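You operate a simulated robot arm through the tools that you are given. There is no shell and no other tool.

Carry out the task below with a simulated robot arm. There is one attempt and no reset: what you move stays moved.

TASK
Pin the foam base under the palletised tank and screw the pallet down.
Fine: both studs flush; both wing nuts till their dots are yellow; leave the strap.
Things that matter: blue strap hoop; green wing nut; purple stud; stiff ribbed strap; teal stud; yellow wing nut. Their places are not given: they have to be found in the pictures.

It is judged by the outcome, as a careful person would: the job done as asked, and still so three seconds after it is handed in. It fails if anything else is knocked over, pushed out of place, dropped, spilled or broken.

THE ROBOT
A 7-joint arm with a two-finger parallel gripper, fixed in place. Base frame: the origin is on the floor under the middle of its stand, x ahead of it, y to its left, z up. Lengths are in m, angles in degrees, forces in N, time in s.
With the tool pointing down near the work surface it reaches from about 0.46 to 0.92 m from the base axis. Its first joint turns from -115.0 to 115.0 degrees. Payload 3.91 kg.
The tool frame sits at the grasp point between the pads (the TCP): z along the fingers, y along the line on which they close. The tips reach 0.03 m beyond it. Largest opening 0.11 m; finger width 0.02, thickness 0.01; the body of the gripper, 0.048 by 0.112 m, starts 0.055 m behind the TCP.
Orientation is that of the tool frame in the base frame, as [roll, pitch, yaw] about the fixed x, y, z axes, in that order (R = Rz(yaw) Ry(pitch) Rx(roll)). With the fingers straight down and closing along the base's y, the tool's x points along the base's -x, its y along +y and its z along -z.

THE INTERFACE
- The arm moves only by the tool drive_tool. Its argument "series" is a list that holds one entry, the list of rows, each a list of 7 numbers: the closure in counts, from 0 (fully open) to 255 (shut), then the shift along the tool's x, y, z in m, then the turn, a rotation vector about the tool's x, y, z in degrees. In form: [[[jaw, x, y, z, wx, wy, wz], ...]]. A call has 1 to 20 rows; each row shifts and turns the commanded pose from where the row before left it, along the tool's axes as they then stand. Rows are played at 5 a second. More than 0.05 m and 8.6 degrees between two rows, or a gripper value outside its range, and nothing of the call is played. A pose out of reach is approached as far as the arm can. The call stops where the force on the tool passes 40 N (or 10 N more than at its start, if that is more) or the arm is blocked; 0.2 s more then pass. The fingers move at their own pace (about 0.153 m/s each) and stop on an object; they squeeze with about 38 N. The grip force told is the motor's: it shows also when the fingers shut on nothing. Time passes only in rows, and 0.2 s behind the last, so rows that do not move let the fingers close. It gives the time, the measured TCP pose, the force on the tool (base axes), the opening and the grip force at its end, in the units of the frame above (readings bear some noise), with the torque about the TCP (base axes, N m) and any sound that the robot's microphone picked up.
- Cameras (640 x 400 px; columns grow to the right, rows downward): "scene" is fixed at [0.0515, 0.6496, 1.1089]; the picture's right is [-0.57, -0.82, 0.00], its down [-0.60, 0.42, -0.68] and it looks along [0.56, -0.39, -0.73] (base axes); focal length 353 px, centre (320, 200). "wrist" rides on the gripper at [0.072, 0.017, -0.103] in the tool frame; the picture's right is [-0.23, 0.97, 0.00], its down [-0.76, -0.18, -0.62] and it looks along [-0.61, -0.14, 0.78] (tool axes); focal length 222 px, centre (320, 200).
- get_image(camera): a new picture of that camera. The clock stands still meanwhile.
- slide_trunk(by): slides the trunk up (or, below 0, down) by that many m; the arm rides with it, the base frame stays. It gives what a move gives, with no picture.
- probe_pixels(camera, pixels): for up to 12 pixels [column, row] of the newest picture of that camera ("zoom" is the newest enlarged one), the place [x, y, z] in the base frame of the surface seen there, good to about 0.002 m. The clock stands still meanwhile.
- zoom(camera, box): a new picture of the part [left, top, right, bottom] of that camera's present view, enlarged. The clock stands still meanwhile.
- hand_in(): hands the job in; it is judged then, once.

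Leave the gripper open and the arm clear of the work at the hand-in unless told otherwise.

The tools are called after "Request:" by a JSON object that holds its "op" and its "data". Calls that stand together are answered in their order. drive_tool: Moves the arm, as the interface text tells. Its arguments: {"type":"object","properties":{"series":{"type":"array"}},"required":["series"]} The other tools are called the same way: slide_trunk (by) moves the trunk up or down; get_image (camera) takes a picture; probe_pixels (camera, pixels) gives the place of the surface under pixels of a picture; zoom (camera, box) takes an enlarged picture of a part of a camera's view; hand_in () hands the job in.

At the start:

```text
t: 0.0
eef_pos: [0.3135, 0.2994, 0.771]
tool_rot: [-180.0, 0.0, 180.0]
ft_force: [0.4, 0.6, 0.3]
torque: [0.0, 0.04, 0.01]
finger_gap: 0.1103
finger_force: 0.2
trunk travel left (down, up): [-0.45, 0.54]
```

scene: 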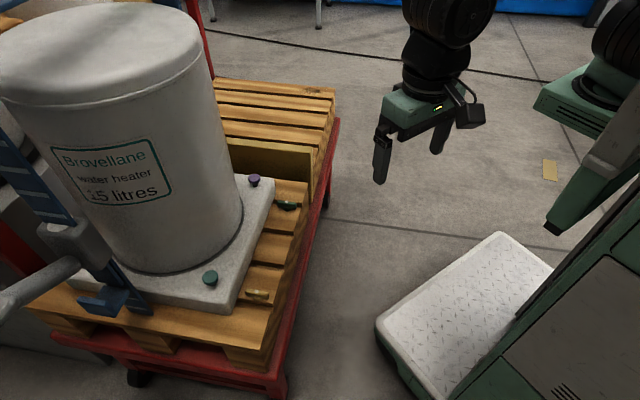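
wrist: 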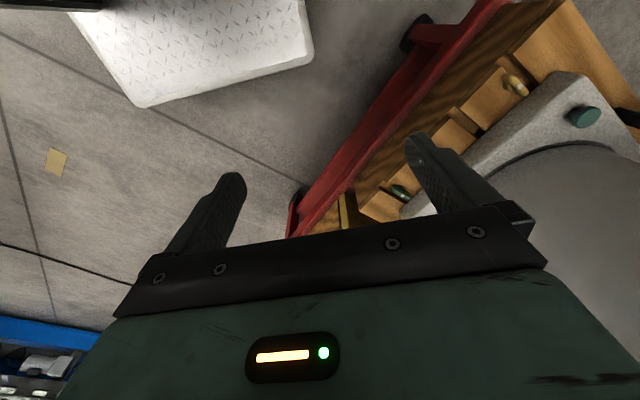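

I see the tank on a pallet to the left. The purple stud is near (254,180), the green wing nut near (286,205), the teal stud near (210,278) and the yellow wing nut near (257,294). I'll zoom in on each area to see them better.

Request:
{"op": "zoom", "data": {"camera": "scene", "box": [220, 150, 320, 220]}}

Request:
{"op": "zoom", "data": {"camera": "scene", "box": [180, 250, 300, 330]}}

Request:
{"op": "zoom", "data": {"camera": "scene", "box": [0, 100, 240, 340]}}

```text
5.71 times, centred on (270, 185) of scene
```

zoom: 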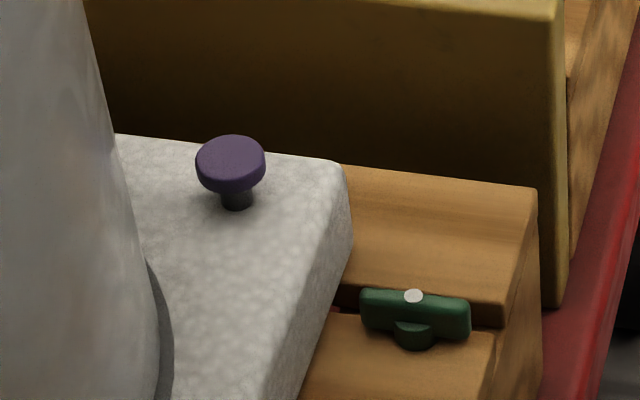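

```text
5.00 times, centred on (240, 290) of scene
```

zoom: 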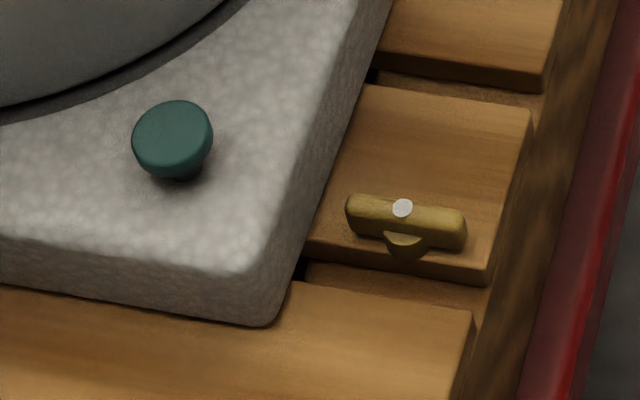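

```text
1.67 times, centred on (120, 220) of scene
```

zoom: 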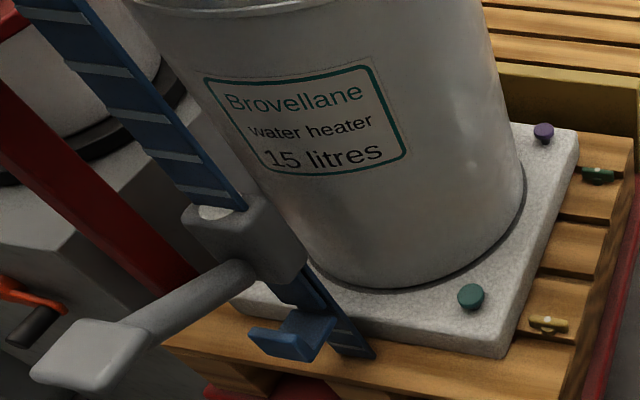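

The studs stick up out of the foam and the wing nuts' dots are white now. Next I measure positions from the scene picture: the studs, nuts, foam surface, pallet edges and tank.

Request:
{"op": "zoom", "data": {"camera": "scene", "box": [220, 150, 320, 220]}}

Request:
{"op": "probe_pixels", "data": {"camera": "zoom", "pixels": [[230, 155], [205, 160], [258, 155], [237, 200], [200, 215], [290, 180], [413, 296], [365, 298], [465, 305], [412, 340], [330, 340], [440, 210]]}}

```text
5.71 times, centred on (270, 185) of scene
```

zoom: 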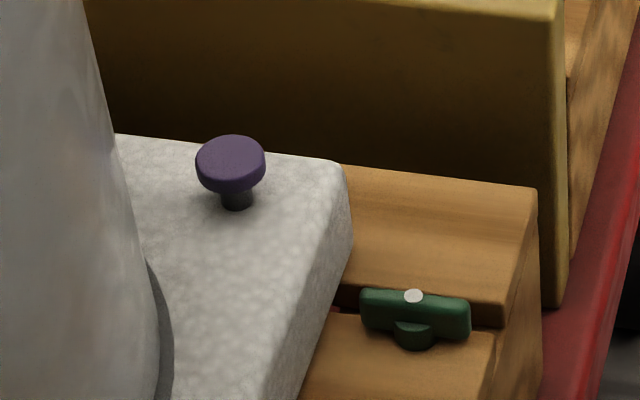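

```text
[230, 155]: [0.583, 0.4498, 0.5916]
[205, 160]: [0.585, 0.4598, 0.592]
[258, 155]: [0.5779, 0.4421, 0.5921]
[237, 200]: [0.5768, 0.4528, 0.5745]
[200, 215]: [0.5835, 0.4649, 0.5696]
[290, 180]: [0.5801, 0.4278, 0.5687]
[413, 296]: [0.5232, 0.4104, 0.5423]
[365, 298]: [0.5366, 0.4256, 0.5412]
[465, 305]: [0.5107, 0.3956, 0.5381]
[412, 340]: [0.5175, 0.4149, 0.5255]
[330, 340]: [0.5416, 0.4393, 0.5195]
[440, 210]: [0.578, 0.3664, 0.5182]
```

The purple stud's cap is near (0.582, 0.451), top z≈0.592, with the foam top at z≈0.569. The green nut is near (0.523, 0.410), top 0.542. Now I measure the teal stud and yellow nut the same way.

Request:
{"op": "zoom", "data": {"camera": "scene", "box": [180, 250, 300, 330]}}

Request:
{"op": "probe_pixels", "data": {"camera": "zoom", "pixels": [[172, 130], [138, 135], [207, 130], [182, 178], [110, 200], [260, 150], [402, 208], [350, 205], [462, 220], [404, 245], [430, 150], [380, 320]]}}

Request:
{"op": "probe_pixels", "data": {"camera": "scene", "pixels": [[100, 30], [195, 50], [235, 230], [150, 270], [120, 270], [70, 240], [270, 165], [300, 170], [312, 200], [335, 120], [280, 375], [30, 80]]}}

```text
5.00 times, centred on (240, 290) of scene
```

zoom: 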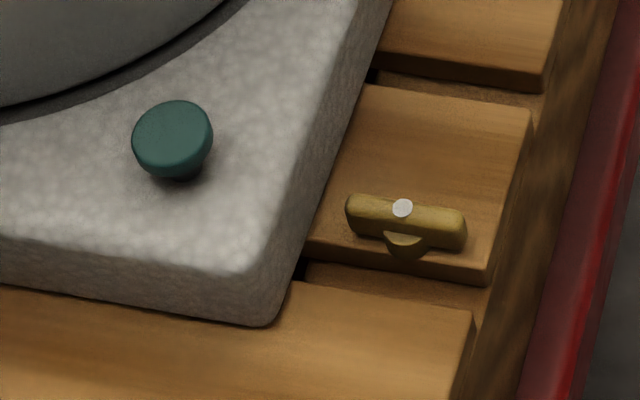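

```text
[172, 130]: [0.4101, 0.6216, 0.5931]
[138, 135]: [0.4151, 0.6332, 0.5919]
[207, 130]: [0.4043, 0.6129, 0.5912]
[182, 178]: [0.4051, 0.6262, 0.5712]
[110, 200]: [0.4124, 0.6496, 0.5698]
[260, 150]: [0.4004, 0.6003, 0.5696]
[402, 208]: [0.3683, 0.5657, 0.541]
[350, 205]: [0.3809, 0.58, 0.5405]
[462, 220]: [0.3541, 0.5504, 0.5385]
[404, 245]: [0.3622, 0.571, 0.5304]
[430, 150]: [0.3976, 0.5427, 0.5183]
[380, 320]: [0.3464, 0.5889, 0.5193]
```

```text
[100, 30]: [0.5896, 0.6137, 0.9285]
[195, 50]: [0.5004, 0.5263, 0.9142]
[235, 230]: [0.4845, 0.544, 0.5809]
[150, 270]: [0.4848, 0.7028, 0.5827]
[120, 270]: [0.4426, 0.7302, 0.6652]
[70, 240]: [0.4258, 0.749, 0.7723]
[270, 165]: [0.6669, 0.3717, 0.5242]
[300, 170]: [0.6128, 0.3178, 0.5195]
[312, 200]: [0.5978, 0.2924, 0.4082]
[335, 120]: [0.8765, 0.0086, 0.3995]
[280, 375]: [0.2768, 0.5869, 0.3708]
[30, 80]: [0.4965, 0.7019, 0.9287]
```

The teal stud's cap is at about (0.410, 0.622), top z≈0.592. The yellow nut is at about (0.368, 0.566), and the tank axis at about (0.59, 0.624) with radius 0.13. Now I check the obstacles: the upright yellow board behind the purple stud, the strap ratchet handle at left, and the foam edges.

Request:
{"op": "get_image", "data": {"camera": "scene"}}

Request:
{"op": "probe_pixels", "data": {"camera": "scene", "pixels": [[240, 150], [300, 150], [311, 151], [270, 178], [281, 180], [262, 177], [240, 300], [228, 305], [20, 300], [60, 270], [100, 300], [145, 300]]}}

Request:
{"op": "get_image", "data": {"camera": "wrist"}}

```text
taken
```

scene: 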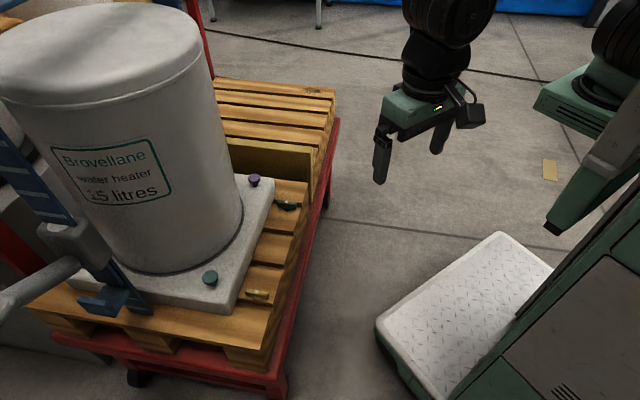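

```text
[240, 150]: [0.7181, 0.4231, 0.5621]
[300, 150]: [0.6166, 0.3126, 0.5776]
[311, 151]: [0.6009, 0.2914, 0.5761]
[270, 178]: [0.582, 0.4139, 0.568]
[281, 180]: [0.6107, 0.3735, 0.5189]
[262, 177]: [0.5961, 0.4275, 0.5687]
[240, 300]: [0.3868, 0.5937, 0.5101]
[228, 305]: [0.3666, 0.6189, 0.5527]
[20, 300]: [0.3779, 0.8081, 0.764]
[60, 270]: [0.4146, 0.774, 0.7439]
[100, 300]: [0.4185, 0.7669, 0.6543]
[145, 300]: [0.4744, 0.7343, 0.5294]
```

```text
taken
```

wrist: 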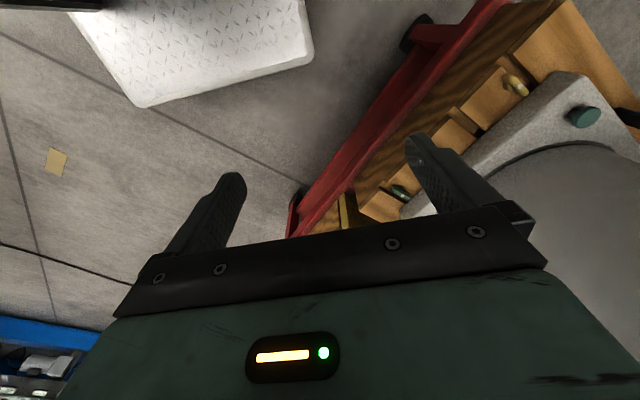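

The board top is at z≈0.578 and the ratchet handle is out at y≈0.75–0.81, so both are out of the way if I approach from the robot side. I'll close the fingers, turn the tool 60° so the camera faces away from the tank, and then lean it 20° so the wrist stays clear of the tank. The arm stays where it is for this.

Request:
{"op": "drive_tool", "data": {"series": [[[255, 0, 0, 0, 0, 0, -7.5], [255, 0, 0, 0, 0, 0, -7.5], [255, 0, 0, 0, 0, 0, -7.5], [255, 0, 0, 0, 0, 0, -7.5], [255, 0, 0, 0, 0, 0, -7.5], [255, 0, 0, 0, 0, 0, -7.5], [255, 0, 0, 0, 0, 0, -7.5], [255, 0, 0, 0, 0, 0, -7.5], [255, 0, 0, 0, 0, -5, 0], [255, 0, 0, 0, 0, -5, 0], [255, 0, 0, 0, 0, -5, 0], [255, 0, 0, 0, 0, -5, 0], [255, 0, 0, 0, 0, 0, 0]]]}}

```text
t: 2.8
eef_pos: [0.3132, 0.299, 0.7704]
tool_rot: [180.0, 20.0, -120.0]
ft_force: [0.0, 0.0, 0.6]
torque: [0.02, 0.0, -0.01]
finger_gap: 0.0
finger_force: 38.1
trunk travel left (down, up): [-0.45, 0.54]
```

The tool is turned and leaned as planned. Now I move toward a point above the purple stud, stopping at about 80% of the way to look.

Request:
{"op": "drive_tool", "data": {"series": [[[255, -0.0226, -0.01568, 0.013, 0, 0, 0], [255, -0.0226, -0.01568, 0.013, 0, 0, 0], [255, -0.0226, -0.01568, 0.013, 0, 0, 0], [255, -0.0226, -0.01568, 0.013, 0, 0, 0], [255, -0.0226, -0.01568, 0.013, 0, 0, 0], [255, -0.0226, -0.01568, 0.013, 0, 0, 0], [255, -0.0226, -0.01568, 0.013, 0, 0, 0], [255, -0.0226, -0.01568, 0.013, 0, 0, 0], [255, 0, 0, 0, 0, 0, 0]]]}}

Request:
{"op": "get_image", "data": {"camera": "scene"}}

Request:
{"op": "get_image", "data": {"camera": "wrist"}}

```text
t: 4.8
eef_pos: [0.5224, 0.4154, 0.7351]
tool_rot: [179.9, 20.1, -120.0]
ft_force: [0.1, 0.4, 0.1]
torque: [-0.01, 0.01, 0.0]
finger_gap: 0.0002
finger_force: 37.8
trunk travel left (down, up): [-0.45, 0.54]
```

```text
taken
```

scene: 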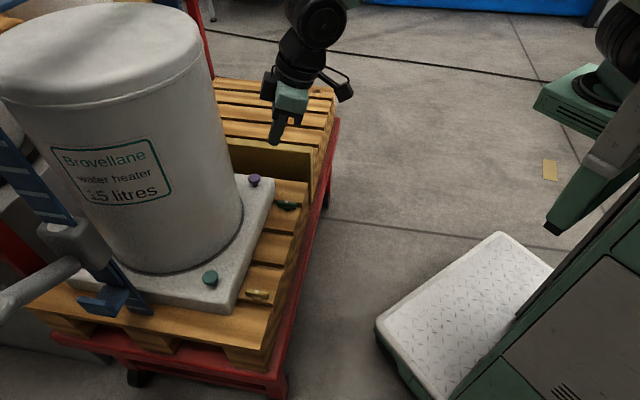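

```text
taken
```

wrist: 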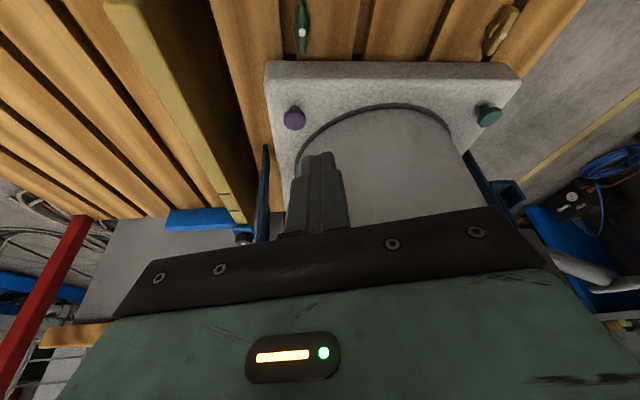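

The arm is clear of everything. In the wrist picture the purple stud is at (294,118). There is also something blue at left, at (205,220) and (265,180). I'll measure that before going on, and measure the stud again.

Request:
{"op": "probe_pixels", "data": {"camera": "wrist", "pixels": [[205, 220], [265, 180], [240, 232], [294, 115], [294, 125], [285, 118], [303, 118], [489, 112], [302, 33], [502, 36], [350, 150], [180, 130]]}}

Request:
{"op": "zoom", "data": {"camera": "wrist", "box": [260, 0, 360, 160]}}

```text
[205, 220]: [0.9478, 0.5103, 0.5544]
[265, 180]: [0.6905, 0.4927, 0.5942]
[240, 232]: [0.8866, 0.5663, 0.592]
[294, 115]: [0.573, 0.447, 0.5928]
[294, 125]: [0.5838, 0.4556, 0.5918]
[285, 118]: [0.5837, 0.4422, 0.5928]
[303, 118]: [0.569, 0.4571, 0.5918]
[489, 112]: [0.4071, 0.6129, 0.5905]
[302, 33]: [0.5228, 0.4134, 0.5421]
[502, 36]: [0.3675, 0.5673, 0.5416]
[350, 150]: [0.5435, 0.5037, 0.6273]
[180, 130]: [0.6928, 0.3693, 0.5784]
```

```text
2.50 times, centred on (310, 80) of wrist
```

zoom: 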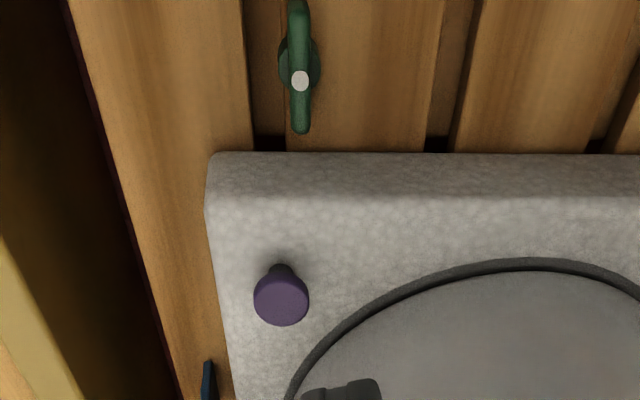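

The purple cap centre is at about (0.579, 0.450). The strap on that side is at about (0.69, 0.49), well behind it. I move to a hover about 3 cm above the cap.

Request:
{"op": "drive_tool", "data": {"series": [[[255, -0.0056, -0.0065, 0.019, 0, 0, 0], [255, -0.0056, -0.0065, 0.019, 0, 0, 0], [255, -0.0056, -0.0065, 0.019, 0, 0, 0], [255, -0.0056, -0.0065, 0.019, 0, 0, 0], [255, -0.0055, -0.0066, 0.019, 0, 0, 0], [255, 0, 0, 0, 0, 0, 0]]]}}

Request:
{"op": "get_image", "data": {"camera": "scene"}}

Request:
{"op": "get_image", "data": {"camera": "wrist"}}

```text
t: 6.2
eef_pos: [0.5824, 0.4496, 0.6531]
tool_rot: [180.0, 20.0, -120.0]
ft_force: [0.6, 0.2, -0.6]
torque: [-0.02, 0.02, 0.01]
finger_gap: 0.0
finger_force: 37.2
trunk travel left (down, up): [-0.45, 0.54]
```

```text
taken
```

scene: 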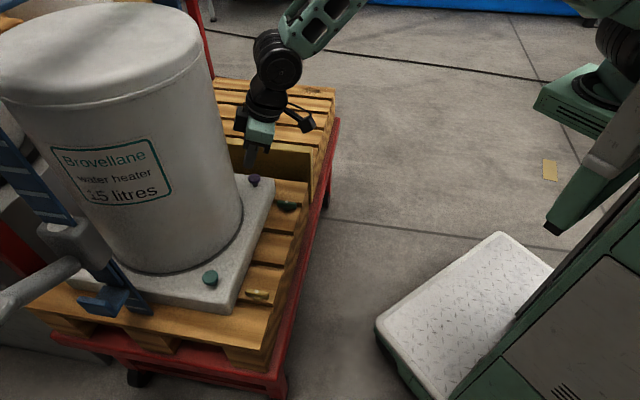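

```text
taken
```

wrist: 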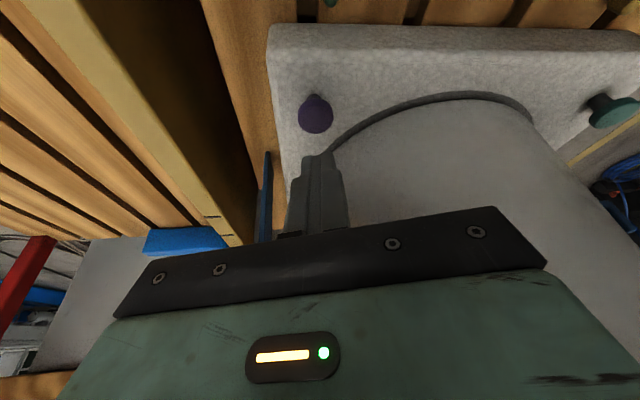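

The tip is lined up over the purple cap and the wrist clears the tank. I lower straight down about 2.6 cm to just above the cap.

Request:
{"op": "drive_tool", "data": {"series": [[[255, 0.00222, 0, 0.00611, 0, 0, 0], [255, 0.00222, 0.001, 0.00611, 0, 0, 0], [255, 0.00222, 0, 0.00611, 0, 0, 0], [255, 0.00222, 0, 0.00611, 0, 0, 0], [255, 0, 0, 0, 0, 0, 0]]]}}

Request:
{"op": "zoom", "data": {"camera": "scene", "box": [210, 110, 310, 220]}}

Request:
{"op": "zoom", "data": {"camera": "wrist", "box": [240, 40, 400, 240]}}

```text
t: 7.4
eef_pos: [0.5814, 0.4506, 0.629]
tool_rot: [180.0, 20.0, -120.1]
ft_force: [-0.2, 0.7, -0.2]
torque: [0.0, 0.0, 0.01]
finger_gap: 0.0
finger_force: 37.6
trunk travel left (down, up): [-0.45, 0.54]
```

```text
3.64 times, centred on (260, 165) of scene
```

zoom: 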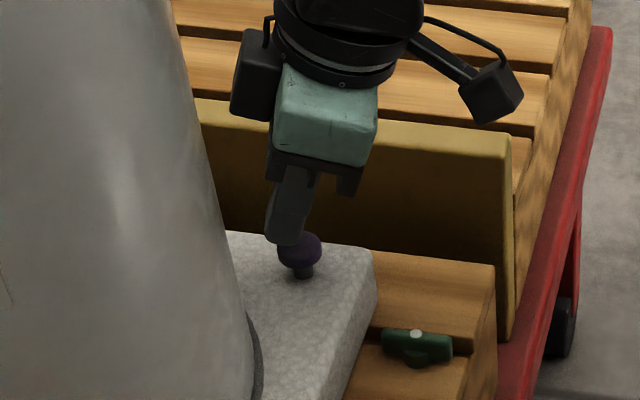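

```text
2.00 times, centred on (320, 140) of wrist
```

zoom: 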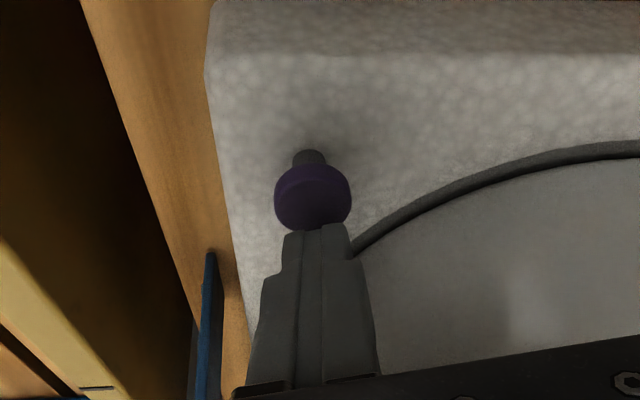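

The tip sits about 5 mm over the middle of the purple cap. I press down slowly in 2 mm steps and watch the force.

Request:
{"op": "drive_tool", "data": {"series": [[[255, 0.00068, 0, 0.00188, 0, 0, 0], [255, 0.00068, 0, 0.00188, 0, 0, 0], [255, 0.00068, 0, 0.00188, 0, 0, 0], [255, 0.00068, 0, 0.00188, 0, 0, 0], [255, 0.00068, 0, 0.00188, 0, 0, 0]]]}}

```text
t: 8.6
eef_pos: [0.5802, 0.4491, 0.6194]
tool_rot: [179.9, 20.0, -119.9]
ft_force: [0.5, 0.2, 1.7]
torque: [0.03, -0.01, 0.01]
finger_gap: 0.0001
finger_force: 37.7
trunk travel left (down, up): [-0.45, 0.54]
```

The force is 1.7 N with the tip near z≈0.588, so it has touched or nearly. I keep pressing.

Request:
{"op": "drive_tool", "data": {"series": [[[255, 0.00068, 0, 0.00188, 0, 0, 0], [255, 0.00068, 0, 0.00188, 0, 0, 0], [255, 0.00068, 0, 0.00188, 0, 0, 0]]]}}

Request:
{"op": "zoom", "data": {"camera": "scene", "box": [220, 130, 300, 200]}}

```text
t: 9.4
eef_pos: [0.5807, 0.4501, 0.6141]
tool_rot: [-180.0, 20.1, -120.0]
ft_force: [-0.9, -1.4, 1.2]
torque: [0.03, -0.01, -0.02]
finger_gap: 0.0
finger_force: 38.0
trunk travel left (down, up): [-0.45, 0.54]
```

```text
5.71 times, centred on (260, 165) of scene
```

zoom: 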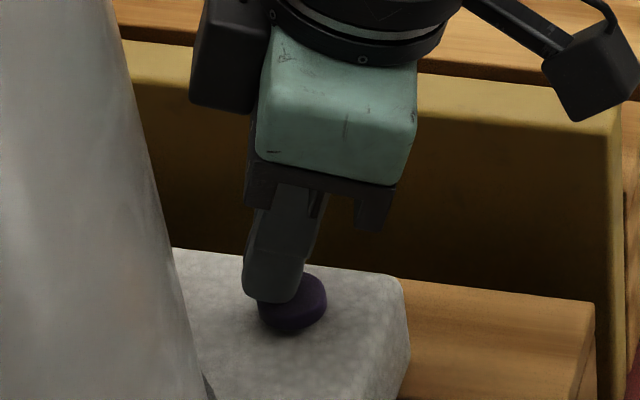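

The cap has moved down and the stem is no longer showing. I continue in 1.5 mm steps until it is firmly seated.

Request:
{"op": "drive_tool", "data": {"series": [[[255, 0.00051, 0, 0.00141, 0, 0, 0], [255, 0.00051, 0, 0.00141, 0, 0, 0], [255, 0.00051, 0, 0.00141, 0, 0, 0]]]}}

Request:
{"op": "zoom", "data": {"camera": "scene", "box": [220, 130, 300, 200]}}

```text
t: 10.2
eef_pos: [0.5814, 0.4501, 0.6104]
tool_rot: [179.9, 20.1, -120.0]
ft_force: [-1.9, -4.0, 11.7]
torque: [-0.13, 0.03, -0.03]
finger_gap: 0.0
finger_force: 37.6
trunk travel left (down, up): [-0.45, 0.54]
```

```text
5.71 times, centred on (260, 165) of scene
```

zoom: 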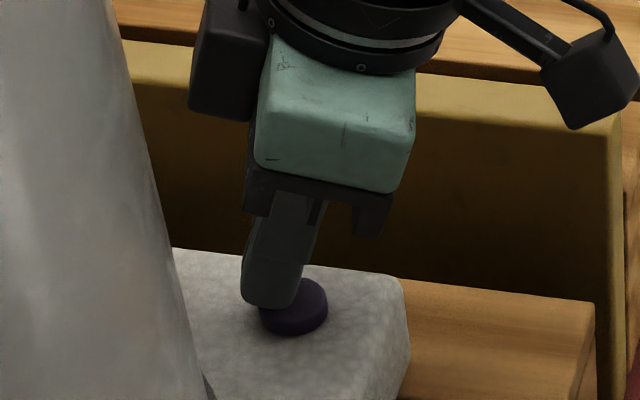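

The force is now 12 N and the cap top is about 1 cm above the foam, so it is at or near seated. I press a little more to make sure.

Request:
{"op": "drive_tool", "data": {"series": [[[255, 0.00034, 0, 0.00094, 0, 0, 0], [255, 0.00034, 0, 0.00094, 0, 0, 0], [255, 0, 0, 0, 0, 0, 0]]]}}

```text
t: 11.0
eef_pos: [0.5823, 0.4513, 0.6099]
tool_rot: [-180.0, 20.3, -119.9]
ft_force: [-0.7, -4.3, 27.3]
torque: [-0.1, -0.02, -0.09]
finger_gap: 0.0
finger_force: 37.3
trunk travel left (down, up): [-0.45, 0.54]
```

The force jumped to 27 N with almost no further travel, which means it is seated or on a stiff stop. I lift off 3 cm and look at the stud.

Request:
{"op": "drive_tool", "data": {"series": [[[255, -0.0034, 0, -0.0094, 0, 0, 0], [255, -0.0034, 0, -0.0094, 0, 0, 0], [255, -0.0034, 0, -0.0094, 0, 0, 0], [255, -0.005, 0, -0.015, 0, 0, 0], [255, 0, 0, 0, 0, 0, 0]]]}}

Request:
{"op": "zoom", "data": {"camera": "scene", "box": [220, 150, 300, 220]}}

Request:
{"op": "zoom", "data": {"camera": "wrist", "box": [260, 60, 380, 150]}}

```text
t: 12.2
eef_pos: [0.5808, 0.4491, 0.6514]
tool_rot: [179.9, 20.0, -120.0]
ft_force: [0.2, 1.1, 0.1]
torque: [0.0, 0.0, 0.0]
finger_gap: 0.0001
finger_force: 37.5
trunk travel left (down, up): [-0.45, 0.54]
```

```text
5.71 times, centred on (260, 185) of scene
```

zoom: 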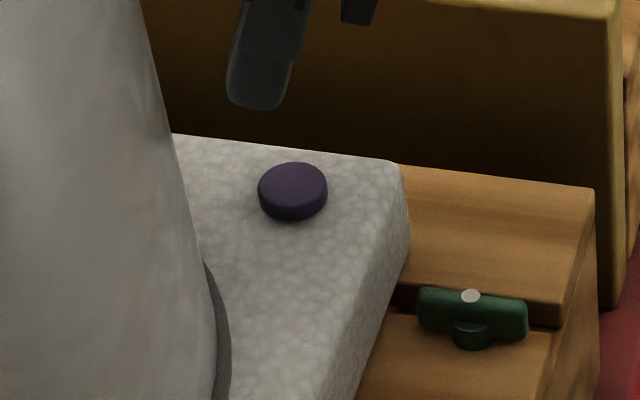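

```text
4.44 times, centred on (320, 105) of wrist
```

zoom: 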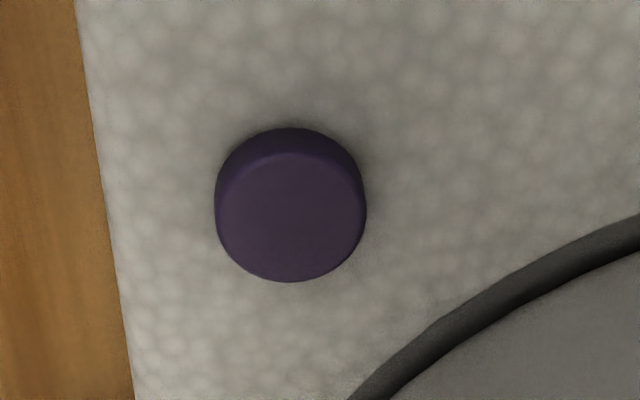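

The cap now lies on the foam with no stem visible. I measure the cap top and the foam beside it to confirm.

Request:
{"op": "probe_pixels", "data": {"camera": "zoom", "pixels": [[290, 220], [240, 200], [340, 210], [290, 265], [290, 140], [180, 200], [420, 200], [290, 320]]}}

Request:
{"op": "zoom", "data": {"camera": "scene", "box": [236, 162, 276, 190]}}

```text
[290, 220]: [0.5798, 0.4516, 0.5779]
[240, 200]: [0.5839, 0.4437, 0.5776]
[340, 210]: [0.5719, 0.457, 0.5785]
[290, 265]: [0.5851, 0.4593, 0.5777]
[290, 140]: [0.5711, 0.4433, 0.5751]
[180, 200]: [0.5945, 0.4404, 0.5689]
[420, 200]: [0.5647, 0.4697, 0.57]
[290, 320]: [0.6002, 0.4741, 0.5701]
```

```text
14.29 times, centred on (256, 176) of scene
```

zoom: 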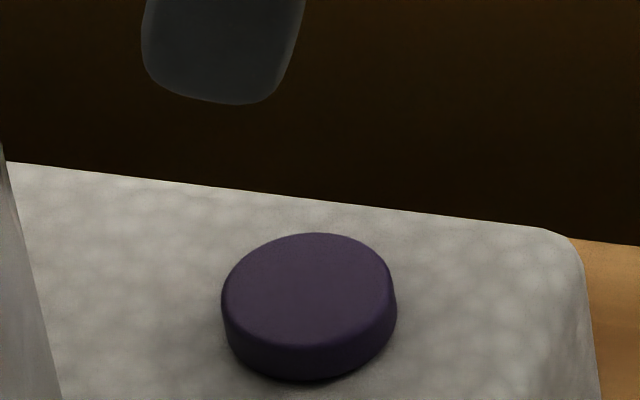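

The cap top is at z≈0.578 and the foam at about 0.570, so only the cap's own thickness remains and the purple stud is flush. Next is the teal stud. I back away up and toward the robot, cross in front of the tank, and turn the lean so it points away from the tank on that side.

Request:
{"op": "drive_tool", "data": {"series": [[[255, 0.0161, 0.0115, -0.0252, 0, 0, 0], [255, 0.0161, 0.0115, -0.0252, 0, 0, 0], [255, 0.0161, 0.0115, -0.0252, 0, 0, 0], [255, 0.0161, 0.0115, -0.0252, 0, 0, 0], [255, 0.0161, 0.0115, -0.0252, 0, 0, 0], [255, 0.0161, 0.0115, -0.0252, 0, 0, 0], [255, -0.0096, 0.029, 0.0035, 0, 0, 0], [255, -0.0096, 0.029, 0.0035, 0, 0, 0], [255, -0.0096, 0.029, 0.0035, 0, 0, 0], [255, -0.0096, 0.029, 0.0035, 0, 0, 0], [255, -0.0096, 0.029, 0.0035, 0, 0, 0], [255, -0.0096, 0.029, 0.0035, 0, 0, 0], [255, 0, 0, 0, 2.565, 0, 7.05], [255, 0, 0, 0, 2.565, 0, 7.05], [255, 0, 0, 0, 2.565, 0, 7.05], [255, 0, 0, 0, 2.565, 0, 7.05], [255, 0, 0, 0, 0, 0, 0]]]}}

Request:
{"op": "get_image", "data": {"camera": "scene"}}

Request:
{"op": "get_image", "data": {"camera": "wrist"}}

```text
t: 16.0
eef_pos: [0.4057, 0.4874, 0.7887]
tool_rot: [177.6, 21.1, -157.9]
ft_force: [-1.8, 0.8, -0.1]
torque: [-0.1, -0.13, -0.03]
finger_gap: 0.0001
finger_force: 37.5
trunk travel left (down, up): [-0.45, 0.54]
stopped in row 17: the arm was blocked; the commanded pose is now the measured one
```

```text
taken
```

scene: 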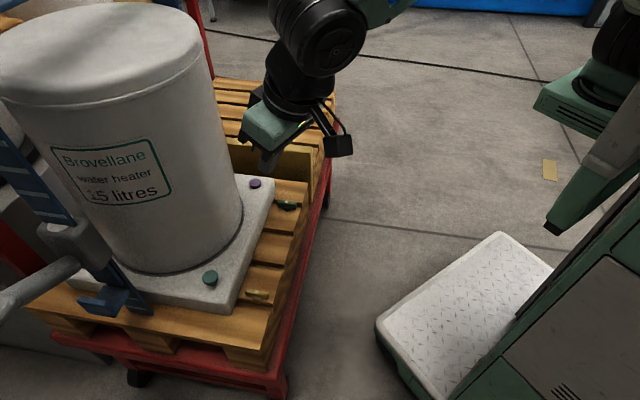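

```text
taken
```

wrist: 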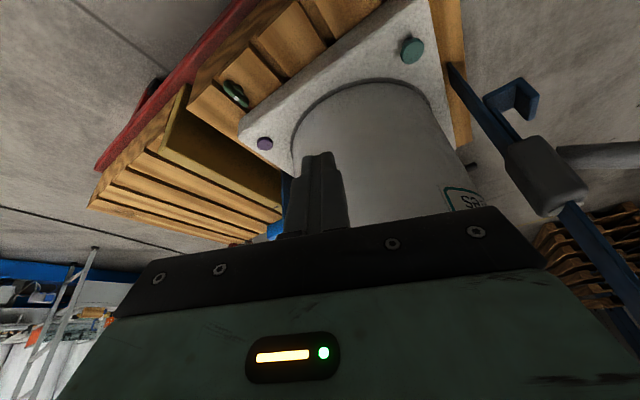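

The last row reported the arm as blocked, at (0.406, 0.487, 0.789) and yaw -158. Nothing is touching it in either picture and the force is under 2 N, so this looks like a joint or reach limit and not a collision. I try a small move toward the teal stud's side, with no turning.

Request:
{"op": "drive_tool", "data": {"series": [[[255, 0.0096, 0.0106, -0.0027, 0, 0, 0], [255, 0.0096, 0.0106, -0.0027, 0, 0, 0], [255, 0, 0, 0, 0, 0, 0]]]}}

```text
t: 17.0
eef_pos: [0.4032, 0.4932, 0.8066]
tool_rot: [175.9, 21.8, -160.9]
ft_force: [0.6, 0.4, 0.8]
torque: [0.03, -0.05, 0.04]
finger_gap: 0.0
finger_force: 37.8
trunk travel left (down, up): [-0.45, 0.54]
stopped in row 3: the arm was blocked; the commanded pose is now the measured one
```

The motion is being limited by the joints: the arm slid up and yawed instead of moving across. I turn the yaw back by 20° to see whether the arm becomes free again.

Request:
{"op": "drive_tool", "data": {"series": [[[255, 0, 0, 0, -2.4, 0, -6.2], [255, 0, 0, 0, -2.4, 0, -6.2], [255, 0, 0, 0, -2.4, 0, -6.2], [255, 0, 0, 0, 0, 0, 0], [255, 0, 0, 0, 0, 0, 0]]]}}

```text
t: 18.2
eef_pos: [0.3986, 0.4929, 0.7921]
tool_rot: [177.5, 22.2, -139.9]
ft_force: [0.6, 0.4, 0.2]
torque: [-0.04, 0.03, 0.04]
finger_gap: 0.0002
finger_force: 37.7
trunk travel left (down, up): [-0.45, 0.54]
```

The yaw went back freely to -140. I wait a moment to see whether the pose settles.

Request:
{"op": "drive_tool", "data": {"series": [[[255, 0, 0, 0, 0, 0, 0], [255, 0, 0, 0, 0, 0, 0], [255, 0, 0, 0, 0, 0, 0]]]}}

Request:
{"op": "get_image", "data": {"camera": "scene"}}

```text
t: 19.0
eef_pos: [0.3997, 0.4924, 0.7929]
tool_rot: [177.4, 22.2, -140.0]
ft_force: [-0.2, -0.3, -0.6]
torque: [-0.02, -0.02, -0.01]
finger_gap: 0.0
finger_force: 37.4
trunk travel left (down, up): [-0.45, 0.54]
```

```text
taken
```

scene: 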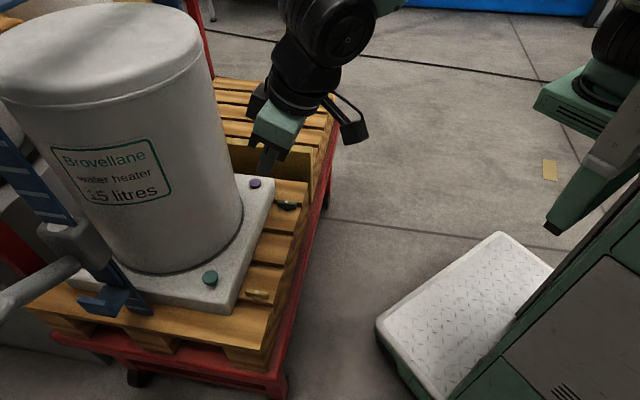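

The pose is stable at yaw -140. Now I try a small sideways move toward the teal stud, keeping this orientation.

Request:
{"op": "drive_tool", "data": {"series": [[[255, -0.0019, 0.018, 0.0008, 0, 0, 0], [255, -0.0019, 0.018, 0.0008, 0, 0, 0], [255, 0, 0, 0, 0, 0, 0]]]}}

```text
t: 19.8
eef_pos: [0.3914, 0.5196, 0.8004]
tool_rot: [177.1, 22.6, -141.2]
ft_force: [-0.5, 0.4, -0.4]
torque: [0.0, -0.02, -0.05]
finger_gap: 0.0
finger_force: 38.1
trunk travel left (down, up): [-0.45, 0.54]
```

The arm moves +y but resists moving in -x, and it creeps up as well. In the scene picture the wrist is nearly in line with the forearm, so I suspect a wrist limit from the forearm being steep. Lowering the trunk should flatten the forearm. The fingertip is at z≈0.77, above open pallet, so sliding down 0.10 m is safe.

Request:
{"op": "slide_trunk", "data": {"by": -0.1}}

Request:
{"op": "get_image", "data": {"camera": "scene"}}

```text
t: 21.1
eef_pos: [0.3883, 0.5202, 0.6983]
tool_rot: [177.2, 22.5, -141.1]
ft_force: [-0.2, -0.4, 0.6]
torque: [0.04, 0.02, 0.01]
finger_gap: 0.0001
finger_force: 38.2
trunk travel left (down, up): [-0.35, 0.64]
```

```text
taken
```

scene: 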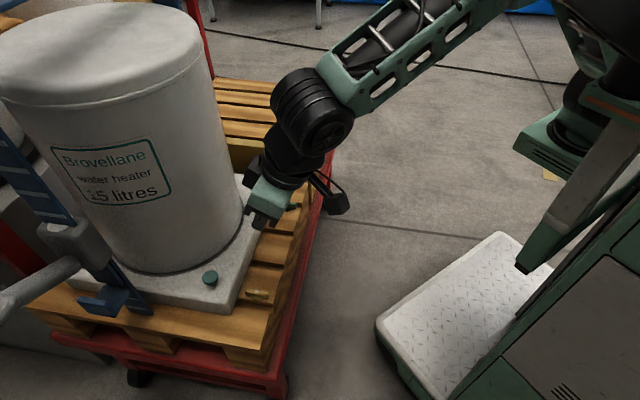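

The trunk is down 0.1 m and the forearm is in view now. I test a small move up and toward -x.

Request:
{"op": "drive_tool", "data": {"series": [[[255, 0.003, 0.0097, -0.0228, 0, 0, 0], [255, 0.003, 0.0097, -0.0228, 0, 0, 0], [255, 0, 0, 0, 0, 0, 0], [255, 0, 0, 0, 0, 0, 0]]]}}

```text
t: 22.3
eef_pos: [0.4012, 0.5085, 0.7361]
tool_rot: [177.8, 22.6, -144.4]
ft_force: [0.4, -0.6, -0.3]
torque: [0.03, -0.02, -0.01]
finger_gap: 0.0002
finger_force: 37.9
trunk travel left (down, up): [-0.35, 0.64]
stopped in row 4: the arm was blocked; the commanded pose is now the measured one
```

The upward part worked but the sideways part went the wrong way, so some joint is at its stop. I probe points along the forearm and the robot body in the scene picture to see how the arm is folded.

Request:
{"op": "get_image", "data": {"camera": "scene"}}

Request:
{"op": "probe_pixels", "data": {"camera": "scene", "pixels": [[335, 70], [420, 40], [480, 10], [580, 20], [600, 60], [560, 130], [590, 140], [620, 100], [560, 230], [620, 30], [310, 30], [300, 90]]}}

```text
taken
```

scene: 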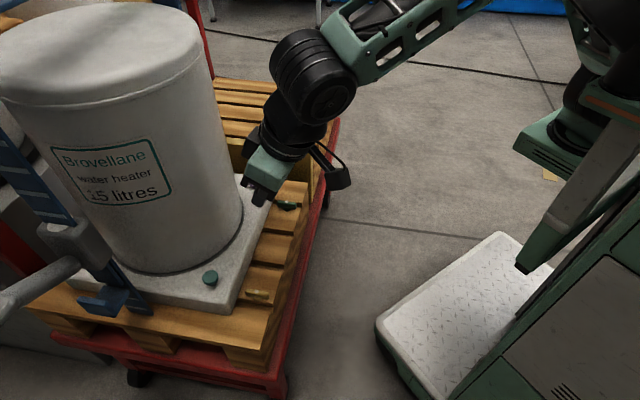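

```text
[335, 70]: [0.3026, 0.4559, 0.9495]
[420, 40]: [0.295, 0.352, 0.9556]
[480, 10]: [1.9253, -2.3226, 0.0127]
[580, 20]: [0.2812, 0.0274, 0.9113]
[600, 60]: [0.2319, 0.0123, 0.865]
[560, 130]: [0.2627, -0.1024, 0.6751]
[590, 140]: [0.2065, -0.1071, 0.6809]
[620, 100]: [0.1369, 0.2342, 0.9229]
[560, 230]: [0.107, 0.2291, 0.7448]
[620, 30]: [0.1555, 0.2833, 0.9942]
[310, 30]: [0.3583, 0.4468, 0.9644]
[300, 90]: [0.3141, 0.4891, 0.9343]
```

The forearm runs mostly along y from an elbow near (0.28, 0.05, 0.95), so the arm is folded with the elbow out to the robot's right. I zoom on the robot to understand its linkage.

Request:
{"op": "zoom", "data": {"camera": "scene", "box": [400, 0, 640, 200]}}

Request:
{"op": "probe_pixels", "data": {"camera": "zoom", "pixels": [[100, 70], [30, 120], [470, 50], [550, 30], [500, 130], [480, 260], [380, 330], [450, 370], [560, 200], [600, 260], [200, 10], [620, 60]]}}

```text
2.00 times, centred on (520, 100) of scene
```

zoom: 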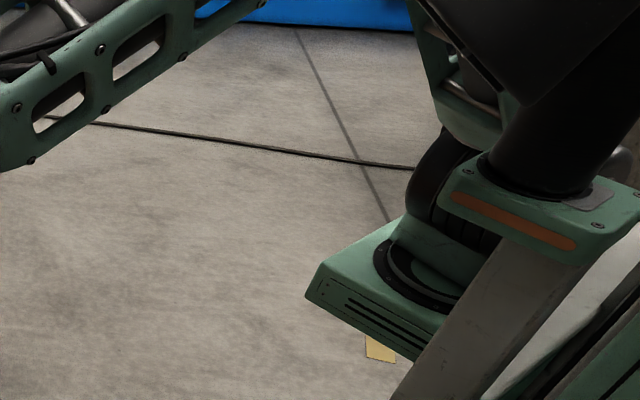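

```text
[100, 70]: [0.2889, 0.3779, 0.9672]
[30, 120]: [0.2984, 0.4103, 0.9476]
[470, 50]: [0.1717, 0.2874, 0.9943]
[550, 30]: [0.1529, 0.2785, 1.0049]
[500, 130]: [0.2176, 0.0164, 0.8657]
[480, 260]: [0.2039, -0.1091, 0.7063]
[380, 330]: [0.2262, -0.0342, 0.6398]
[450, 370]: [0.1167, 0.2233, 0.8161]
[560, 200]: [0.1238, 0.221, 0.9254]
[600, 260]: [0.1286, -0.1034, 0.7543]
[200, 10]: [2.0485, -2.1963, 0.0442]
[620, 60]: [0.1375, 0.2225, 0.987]
```

My reading is that the working arm's shoulder sits right of centre. The elbow is near (0.27, 0.16), with another upright part of the robot near (0.13, 0.25) that the forearm may be pressing against when I pull in toward -x. If so, the cure is to go outward (+y) and not inward. I test a +y move with a slight descent.

Request:
{"op": "drive_tool", "data": {"series": [[[255, -0.0069, 0.0157, 0.0143, 0, 0, 0], [255, -0.0069, 0.0157, 0.0143, 0, 0, 0], [255, 0, 0, 0, 0, 0, 0], [255, 0, 0, 0, 0, 0, 0]]]}}

Request:
{"op": "get_image", "data": {"camera": "scene"}}

```text
t: 23.3
eef_pos: [0.4004, 0.5484, 0.7166]
tool_rot: [177.6, 22.6, -144.5]
ft_force: [0.4, -0.2, -0.3]
torque: [-0.02, 0.04, -0.02]
finger_gap: 0.0
finger_force: 38.1
trunk travel left (down, up): [-0.35, 0.64]
```

```text
taken
```

scene: 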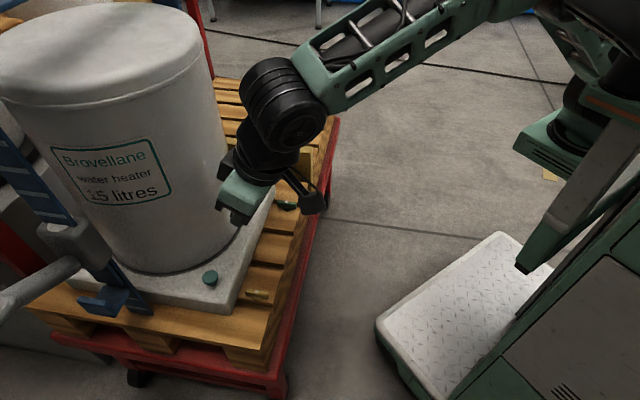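

That move was tracked exactly, so going outward is free. I continue in +y and slightly down toward the teal stud.

Request:
{"op": "drive_tool", "data": {"series": [[[255, -0.0082, 0.0177, 0.015, 0, 0, 0], [255, -0.0082, 0.0177, 0.015, 0, 0, 0], [255, 0, 0, 0, 0, 0, 0], [255, 0, 0, 0, 0, 0, 0]]]}}

Request:
{"op": "get_image", "data": {"camera": "scene"}}

Request:
{"op": "get_image", "data": {"camera": "wrist"}}

```text
t: 24.3
eef_pos: [0.4023, 0.5922, 0.6918]
tool_rot: [177.7, 22.4, -144.4]
ft_force: [-1.0, -0.4, -0.5]
torque: [0.05, 0.0, -0.01]
finger_gap: 0.0001
finger_force: 37.6
trunk travel left (down, up): [-0.35, 0.64]
```

```text
taken
```

scene: 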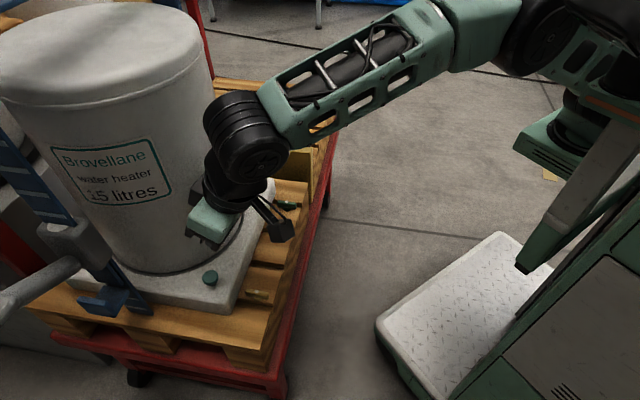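

```text
taken
```

wrist: 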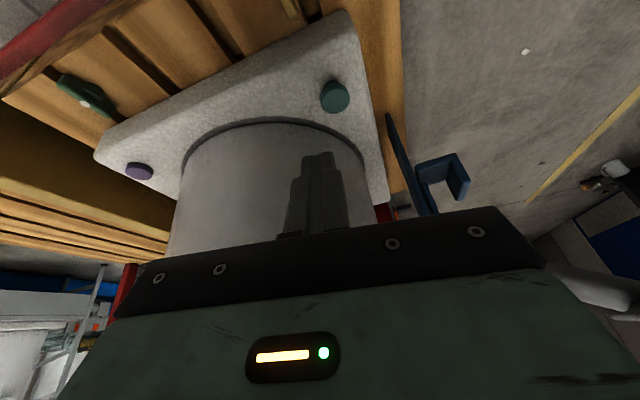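

The elbow is now visible at the upper right and the forearm has room. The teal cap is at (335,97) in the wrist picture. I measure its centre again from here.

Request:
{"op": "zoom", "data": {"camera": "wrist", "box": [285, 60, 385, 130]}}

Request:
{"op": "probe_pixels", "data": {"camera": "wrist", "pixels": [[335, 92], [335, 110], [324, 99], [347, 99], [335, 100], [310, 100]]}}

```text
5.71 times, centred on (335, 95) of wrist
```

zoom: 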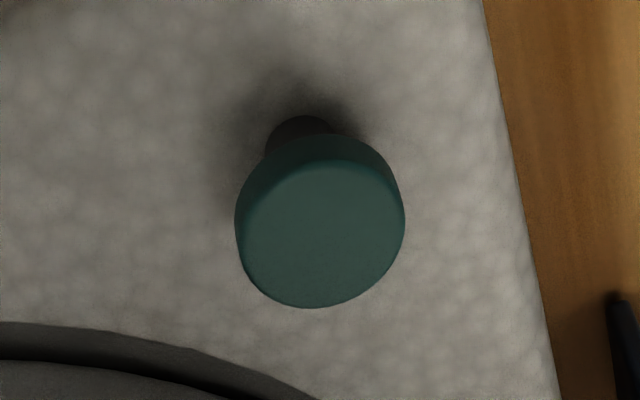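

```text
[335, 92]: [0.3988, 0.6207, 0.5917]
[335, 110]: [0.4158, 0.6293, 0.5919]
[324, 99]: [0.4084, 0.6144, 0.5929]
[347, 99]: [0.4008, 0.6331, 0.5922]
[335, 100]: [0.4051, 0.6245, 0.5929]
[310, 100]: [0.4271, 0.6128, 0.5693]
```

The teal cap centre is at about (0.406, 0.625), top z≈0.592. I move to a hover about 3 cm over it.

Request:
{"op": "drive_tool", "data": {"series": [[[255, -0.0016, 0.0101, 0.0227, 0, 0, 0], [255, -0.0016, 0.0101, 0.0227, 0, 0, 0], [255, 0, 0, 0, 0, 0, 0], [255, 0, 0, 0, 0, 0, 0]]]}}

Request:
{"op": "zoom", "data": {"camera": "scene", "box": [140, 100, 300, 320]}}

Request:
{"op": "zoom", "data": {"camera": "wrist", "box": [240, 40, 400, 240]}}

```text
t: 25.3
eef_pos: [0.4012, 0.6228, 0.6524]
tool_rot: [177.9, 22.4, -144.0]
ft_force: [1.3, 0.2, -0.6]
torque: [0.01, 0.02, -0.01]
finger_gap: 0.0
finger_force: 37.6
trunk travel left (down, up): [-0.35, 0.64]
```

```text
1.82 times, centred on (220, 210) of scene
```

zoom: 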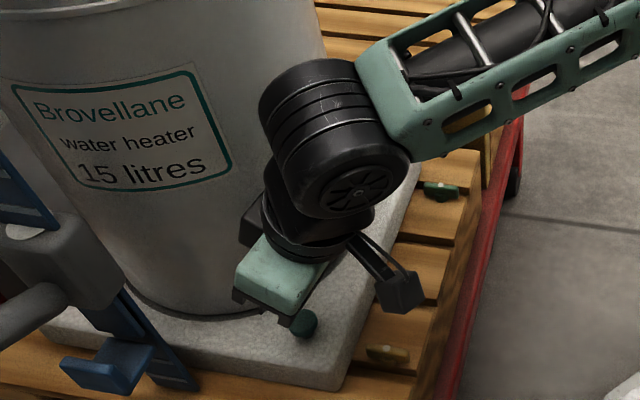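

```text
2.00 times, centred on (320, 140) of wrist
```

zoom: 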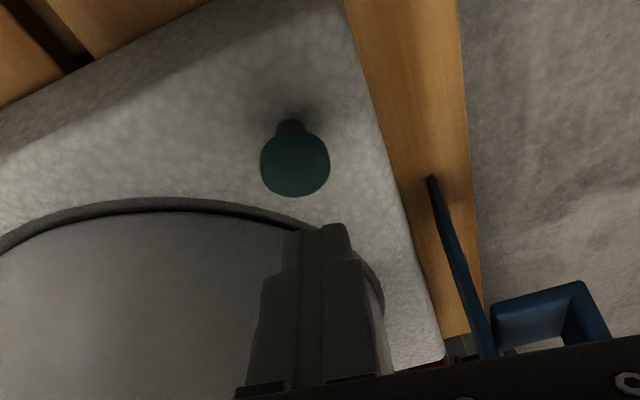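

The tip is a few millimetres to the +Y side of the cap in the wrist view. I correct that by about 4 mm and lower to just above the cap.

Request:
{"op": "drive_tool", "data": {"series": [[[255, -0.0019, -0.004, 0.0007, 0, 0, 0], [255, 0.0021, -0.0002, 0.0051, 0, 0, 0], [255, 0.0021, -0.0002, 0.0051, 0, 0, 0], [255, 0.0021, -0.0002, 0.0051, 0, 0, 0], [255, 0.0021, -0.0002, 0.0051, 0, 0, 0], [255, 0, 0, 0, 0, 0, 0]]]}}

Request:
{"op": "zoom", "data": {"camera": "scene", "box": [160, 160, 260, 300]}}

Request:
{"op": "zoom", "data": {"camera": "wrist", "box": [240, 40, 400, 240]}}

```text
t: 26.7
eef_pos: [0.4057, 0.6217, 0.6322]
tool_rot: [178.0, 22.4, -144.1]
ft_force: [-0.4, 0.5, -0.2]
torque: [-0.01, 0.0, 0.04]
finger_gap: 0.0001
finger_force: 37.5
trunk travel left (down, up): [-0.35, 0.64]
```

```text
2.86 times, centred on (210, 230) of scene
```

zoom: 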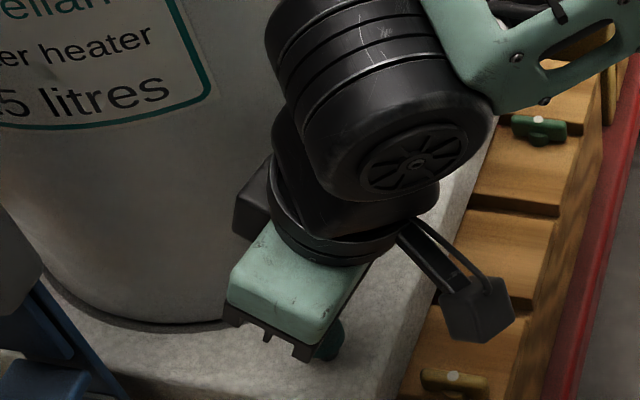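

```text
2.00 times, centred on (320, 140) of wrist
```

zoom: 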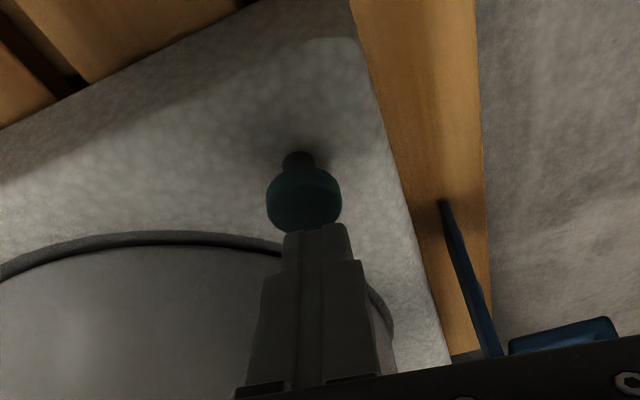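

The tip is over the cap centre, about 9 mm above it. I press down slowly.

Request:
{"op": "drive_tool", "data": {"series": [[[255, 0.00077, -7e-05, 0.00185, 0, 0, 0], [255, 0.00077, -7e-05, 0.00185, 0, 0, 0], [255, 0.00077, -7e-05, 0.00185, 0, 0, 0], [255, 0.00077, -7e-05, 0.00185, 0, 0, 0], [255, 0.00077, -7e-05, 0.00185, 0, 0, 0], [255, 0.00077, -7e-05, 0.00185, 0, 0, 0], [255, 0.00077, -7e-05, 0.00185, 0, 0, 0]]]}}

Request:
{"op": "zoom", "data": {"camera": "wrist", "box": [240, 40, 400, 240]}}

```text
t: 28.3
eef_pos: [0.405, 0.6216, 0.6157]
tool_rot: [177.9, 22.4, -144.0]
ft_force: [0.5, 0.5, 1.7]
torque: [0.01, -0.05, -0.03]
finger_gap: 0.0003
finger_force: 37.6
trunk travel left (down, up): [-0.35, 0.64]
```

```text
2.00 times, centred on (320, 140) of wrist
```

zoom: 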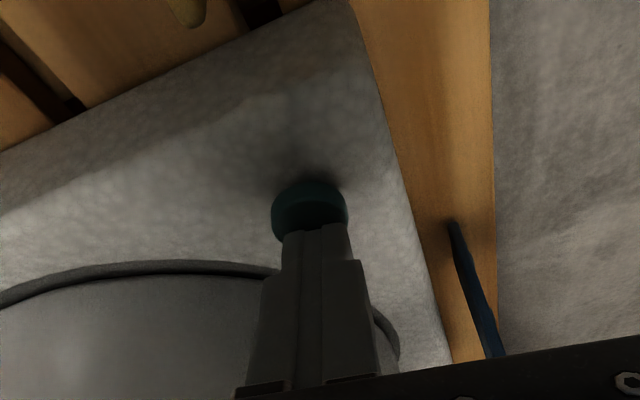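

The cap is going down with the tip. I press further in small steps until the force rises sharply.

Request:
{"op": "drive_tool", "data": {"series": [[[255, 0.00058, -5e-05, 0.00138, 0, 0, 0], [255, 0.00058, -5e-05, 0.00138, 0, 0, 0], [255, 0.00058, -5e-05, 0.00138, 0, 0, 0], [255, 0.00038, -3e-05, 0.00092, 0, 0, 0]]]}}

```text
t: 29.3
eef_pos: [0.4037, 0.621, 0.6105]
tool_rot: [177.8, 22.4, -143.9]
ft_force: [0.1, 0.8, 1.6]
torque: [0.03, -0.01, -0.05]
finger_gap: 0.0001
finger_force: 37.8
trunk travel left (down, up): [-0.35, 0.64]
```

Request:
{"op": "drive_tool", "data": {"series": [[[255, 0.00038, -3e-05, 0.00092, 0, 0, 0], [255, 0.00038, -3e-05, 0.00092, 0, 0, 0], [255, 0.00038, -3e-05, 0.00092, 0, 0, 0], [255, 0, 0, 0, 0, 0, 0]]]}}

```text
t: 30.3
eef_pos: [0.4043, 0.6204, 0.6103]
tool_rot: [177.8, 22.5, -144.2]
ft_force: [1.5, 0.3, 10.0]
torque: [0.0, -0.06, -0.04]
finger_gap: 0.0
finger_force: 37.7
trunk travel left (down, up): [-0.35, 0.64]
```

The force is now 10 N at z=0.610, close to where the purple one seated. I press about 1.5 mm more to be sure.

Request:
{"op": "drive_tool", "data": {"series": [[[255, 0.00038, -3e-05, 0.00092, 0, 0, 0], [255, 0.00038, -3e-05, 0.00092, 0, 0, 0], [255, 0, 0, 0, 0, 0, 0]]]}}

```text
t: 31.1
eef_pos: [0.4036, 0.6211, 0.6097]
tool_rot: [177.9, 22.6, -144.2]
ft_force: [2.1, -8.6, 27.7]
torque: [-0.24, -0.08, 0.0]
finger_gap: 0.0001
finger_force: 38.3
trunk travel left (down, up): [-0.35, 0.64]
```

The force is 27.7 N with no more travel, the same as the purple stud when it seated. I lift off and look.

Request:
{"op": "drive_tool", "data": {"series": [[[255, -0.0038, 0.0003, -0.0092, 0, 0, 0], [255, -0.0038, 0.0003, -0.0092, 0, 0, 0], [255, -0.0058, 0.0005, -0.0138, 0, 0, 0], [255, 0.006, 0.0005, -0.0138, 0, 0, 0], [255, 0, 0, 0, 0, 0, 0]]]}}

Request:
{"op": "get_image", "data": {"camera": "scene"}}

Request:
{"op": "zoom", "data": {"camera": "wrist", "box": [260, 50, 380, 150]}}

```text
t: 32.3
eef_pos: [0.3956, 0.6144, 0.6515]
tool_rot: [178.0, 22.5, -144.1]
ft_force: [-1.1, 0.6, 0.7]
torque: [0.02, 0.0, -0.01]
finger_gap: 0.0001
finger_force: 37.5
trunk travel left (down, up): [-0.35, 0.64]
```

```text
taken
```

scene: 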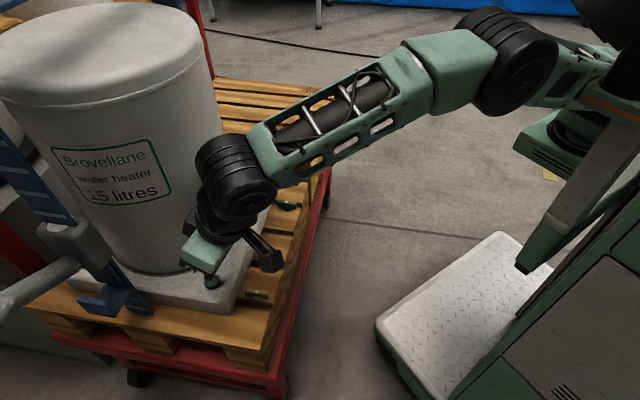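

```text
4.00 times, centred on (320, 100) of wrist
```

zoom: 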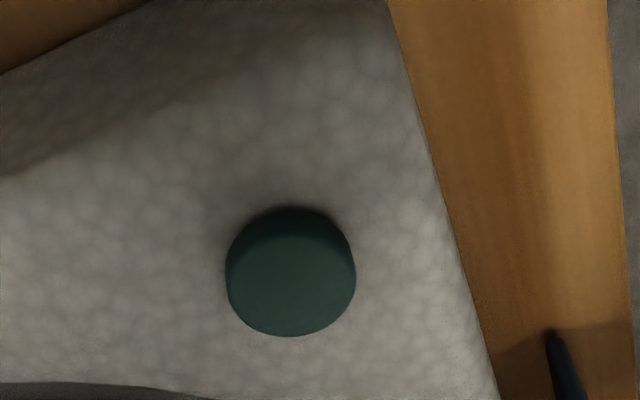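

The teal cap is down with no stem showing. I confirm its height by probing.

Request:
{"op": "probe_pixels", "data": {"camera": "zoom", "pixels": [[290, 280], [260, 280], [330, 280], [290, 320], [180, 280], [400, 300]]}}

Request:
{"op": "zoom", "data": {"camera": "scene", "box": [220, 260, 300, 320]}}

```text
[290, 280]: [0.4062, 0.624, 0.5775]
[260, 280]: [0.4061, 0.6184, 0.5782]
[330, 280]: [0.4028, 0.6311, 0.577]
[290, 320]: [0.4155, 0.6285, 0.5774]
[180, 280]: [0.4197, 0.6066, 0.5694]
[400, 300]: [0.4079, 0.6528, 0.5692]
```

```text
6.67 times, centred on (260, 290) of scene
```

zoom: 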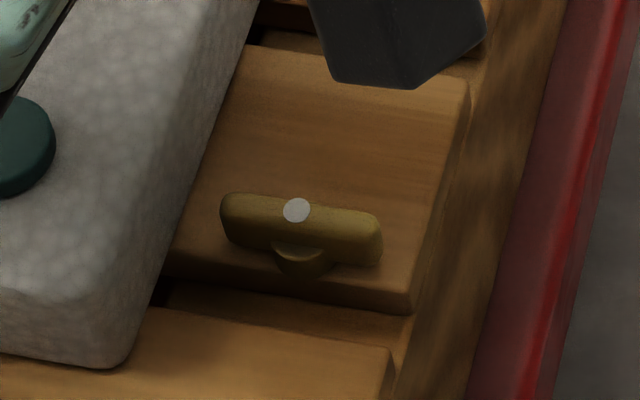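

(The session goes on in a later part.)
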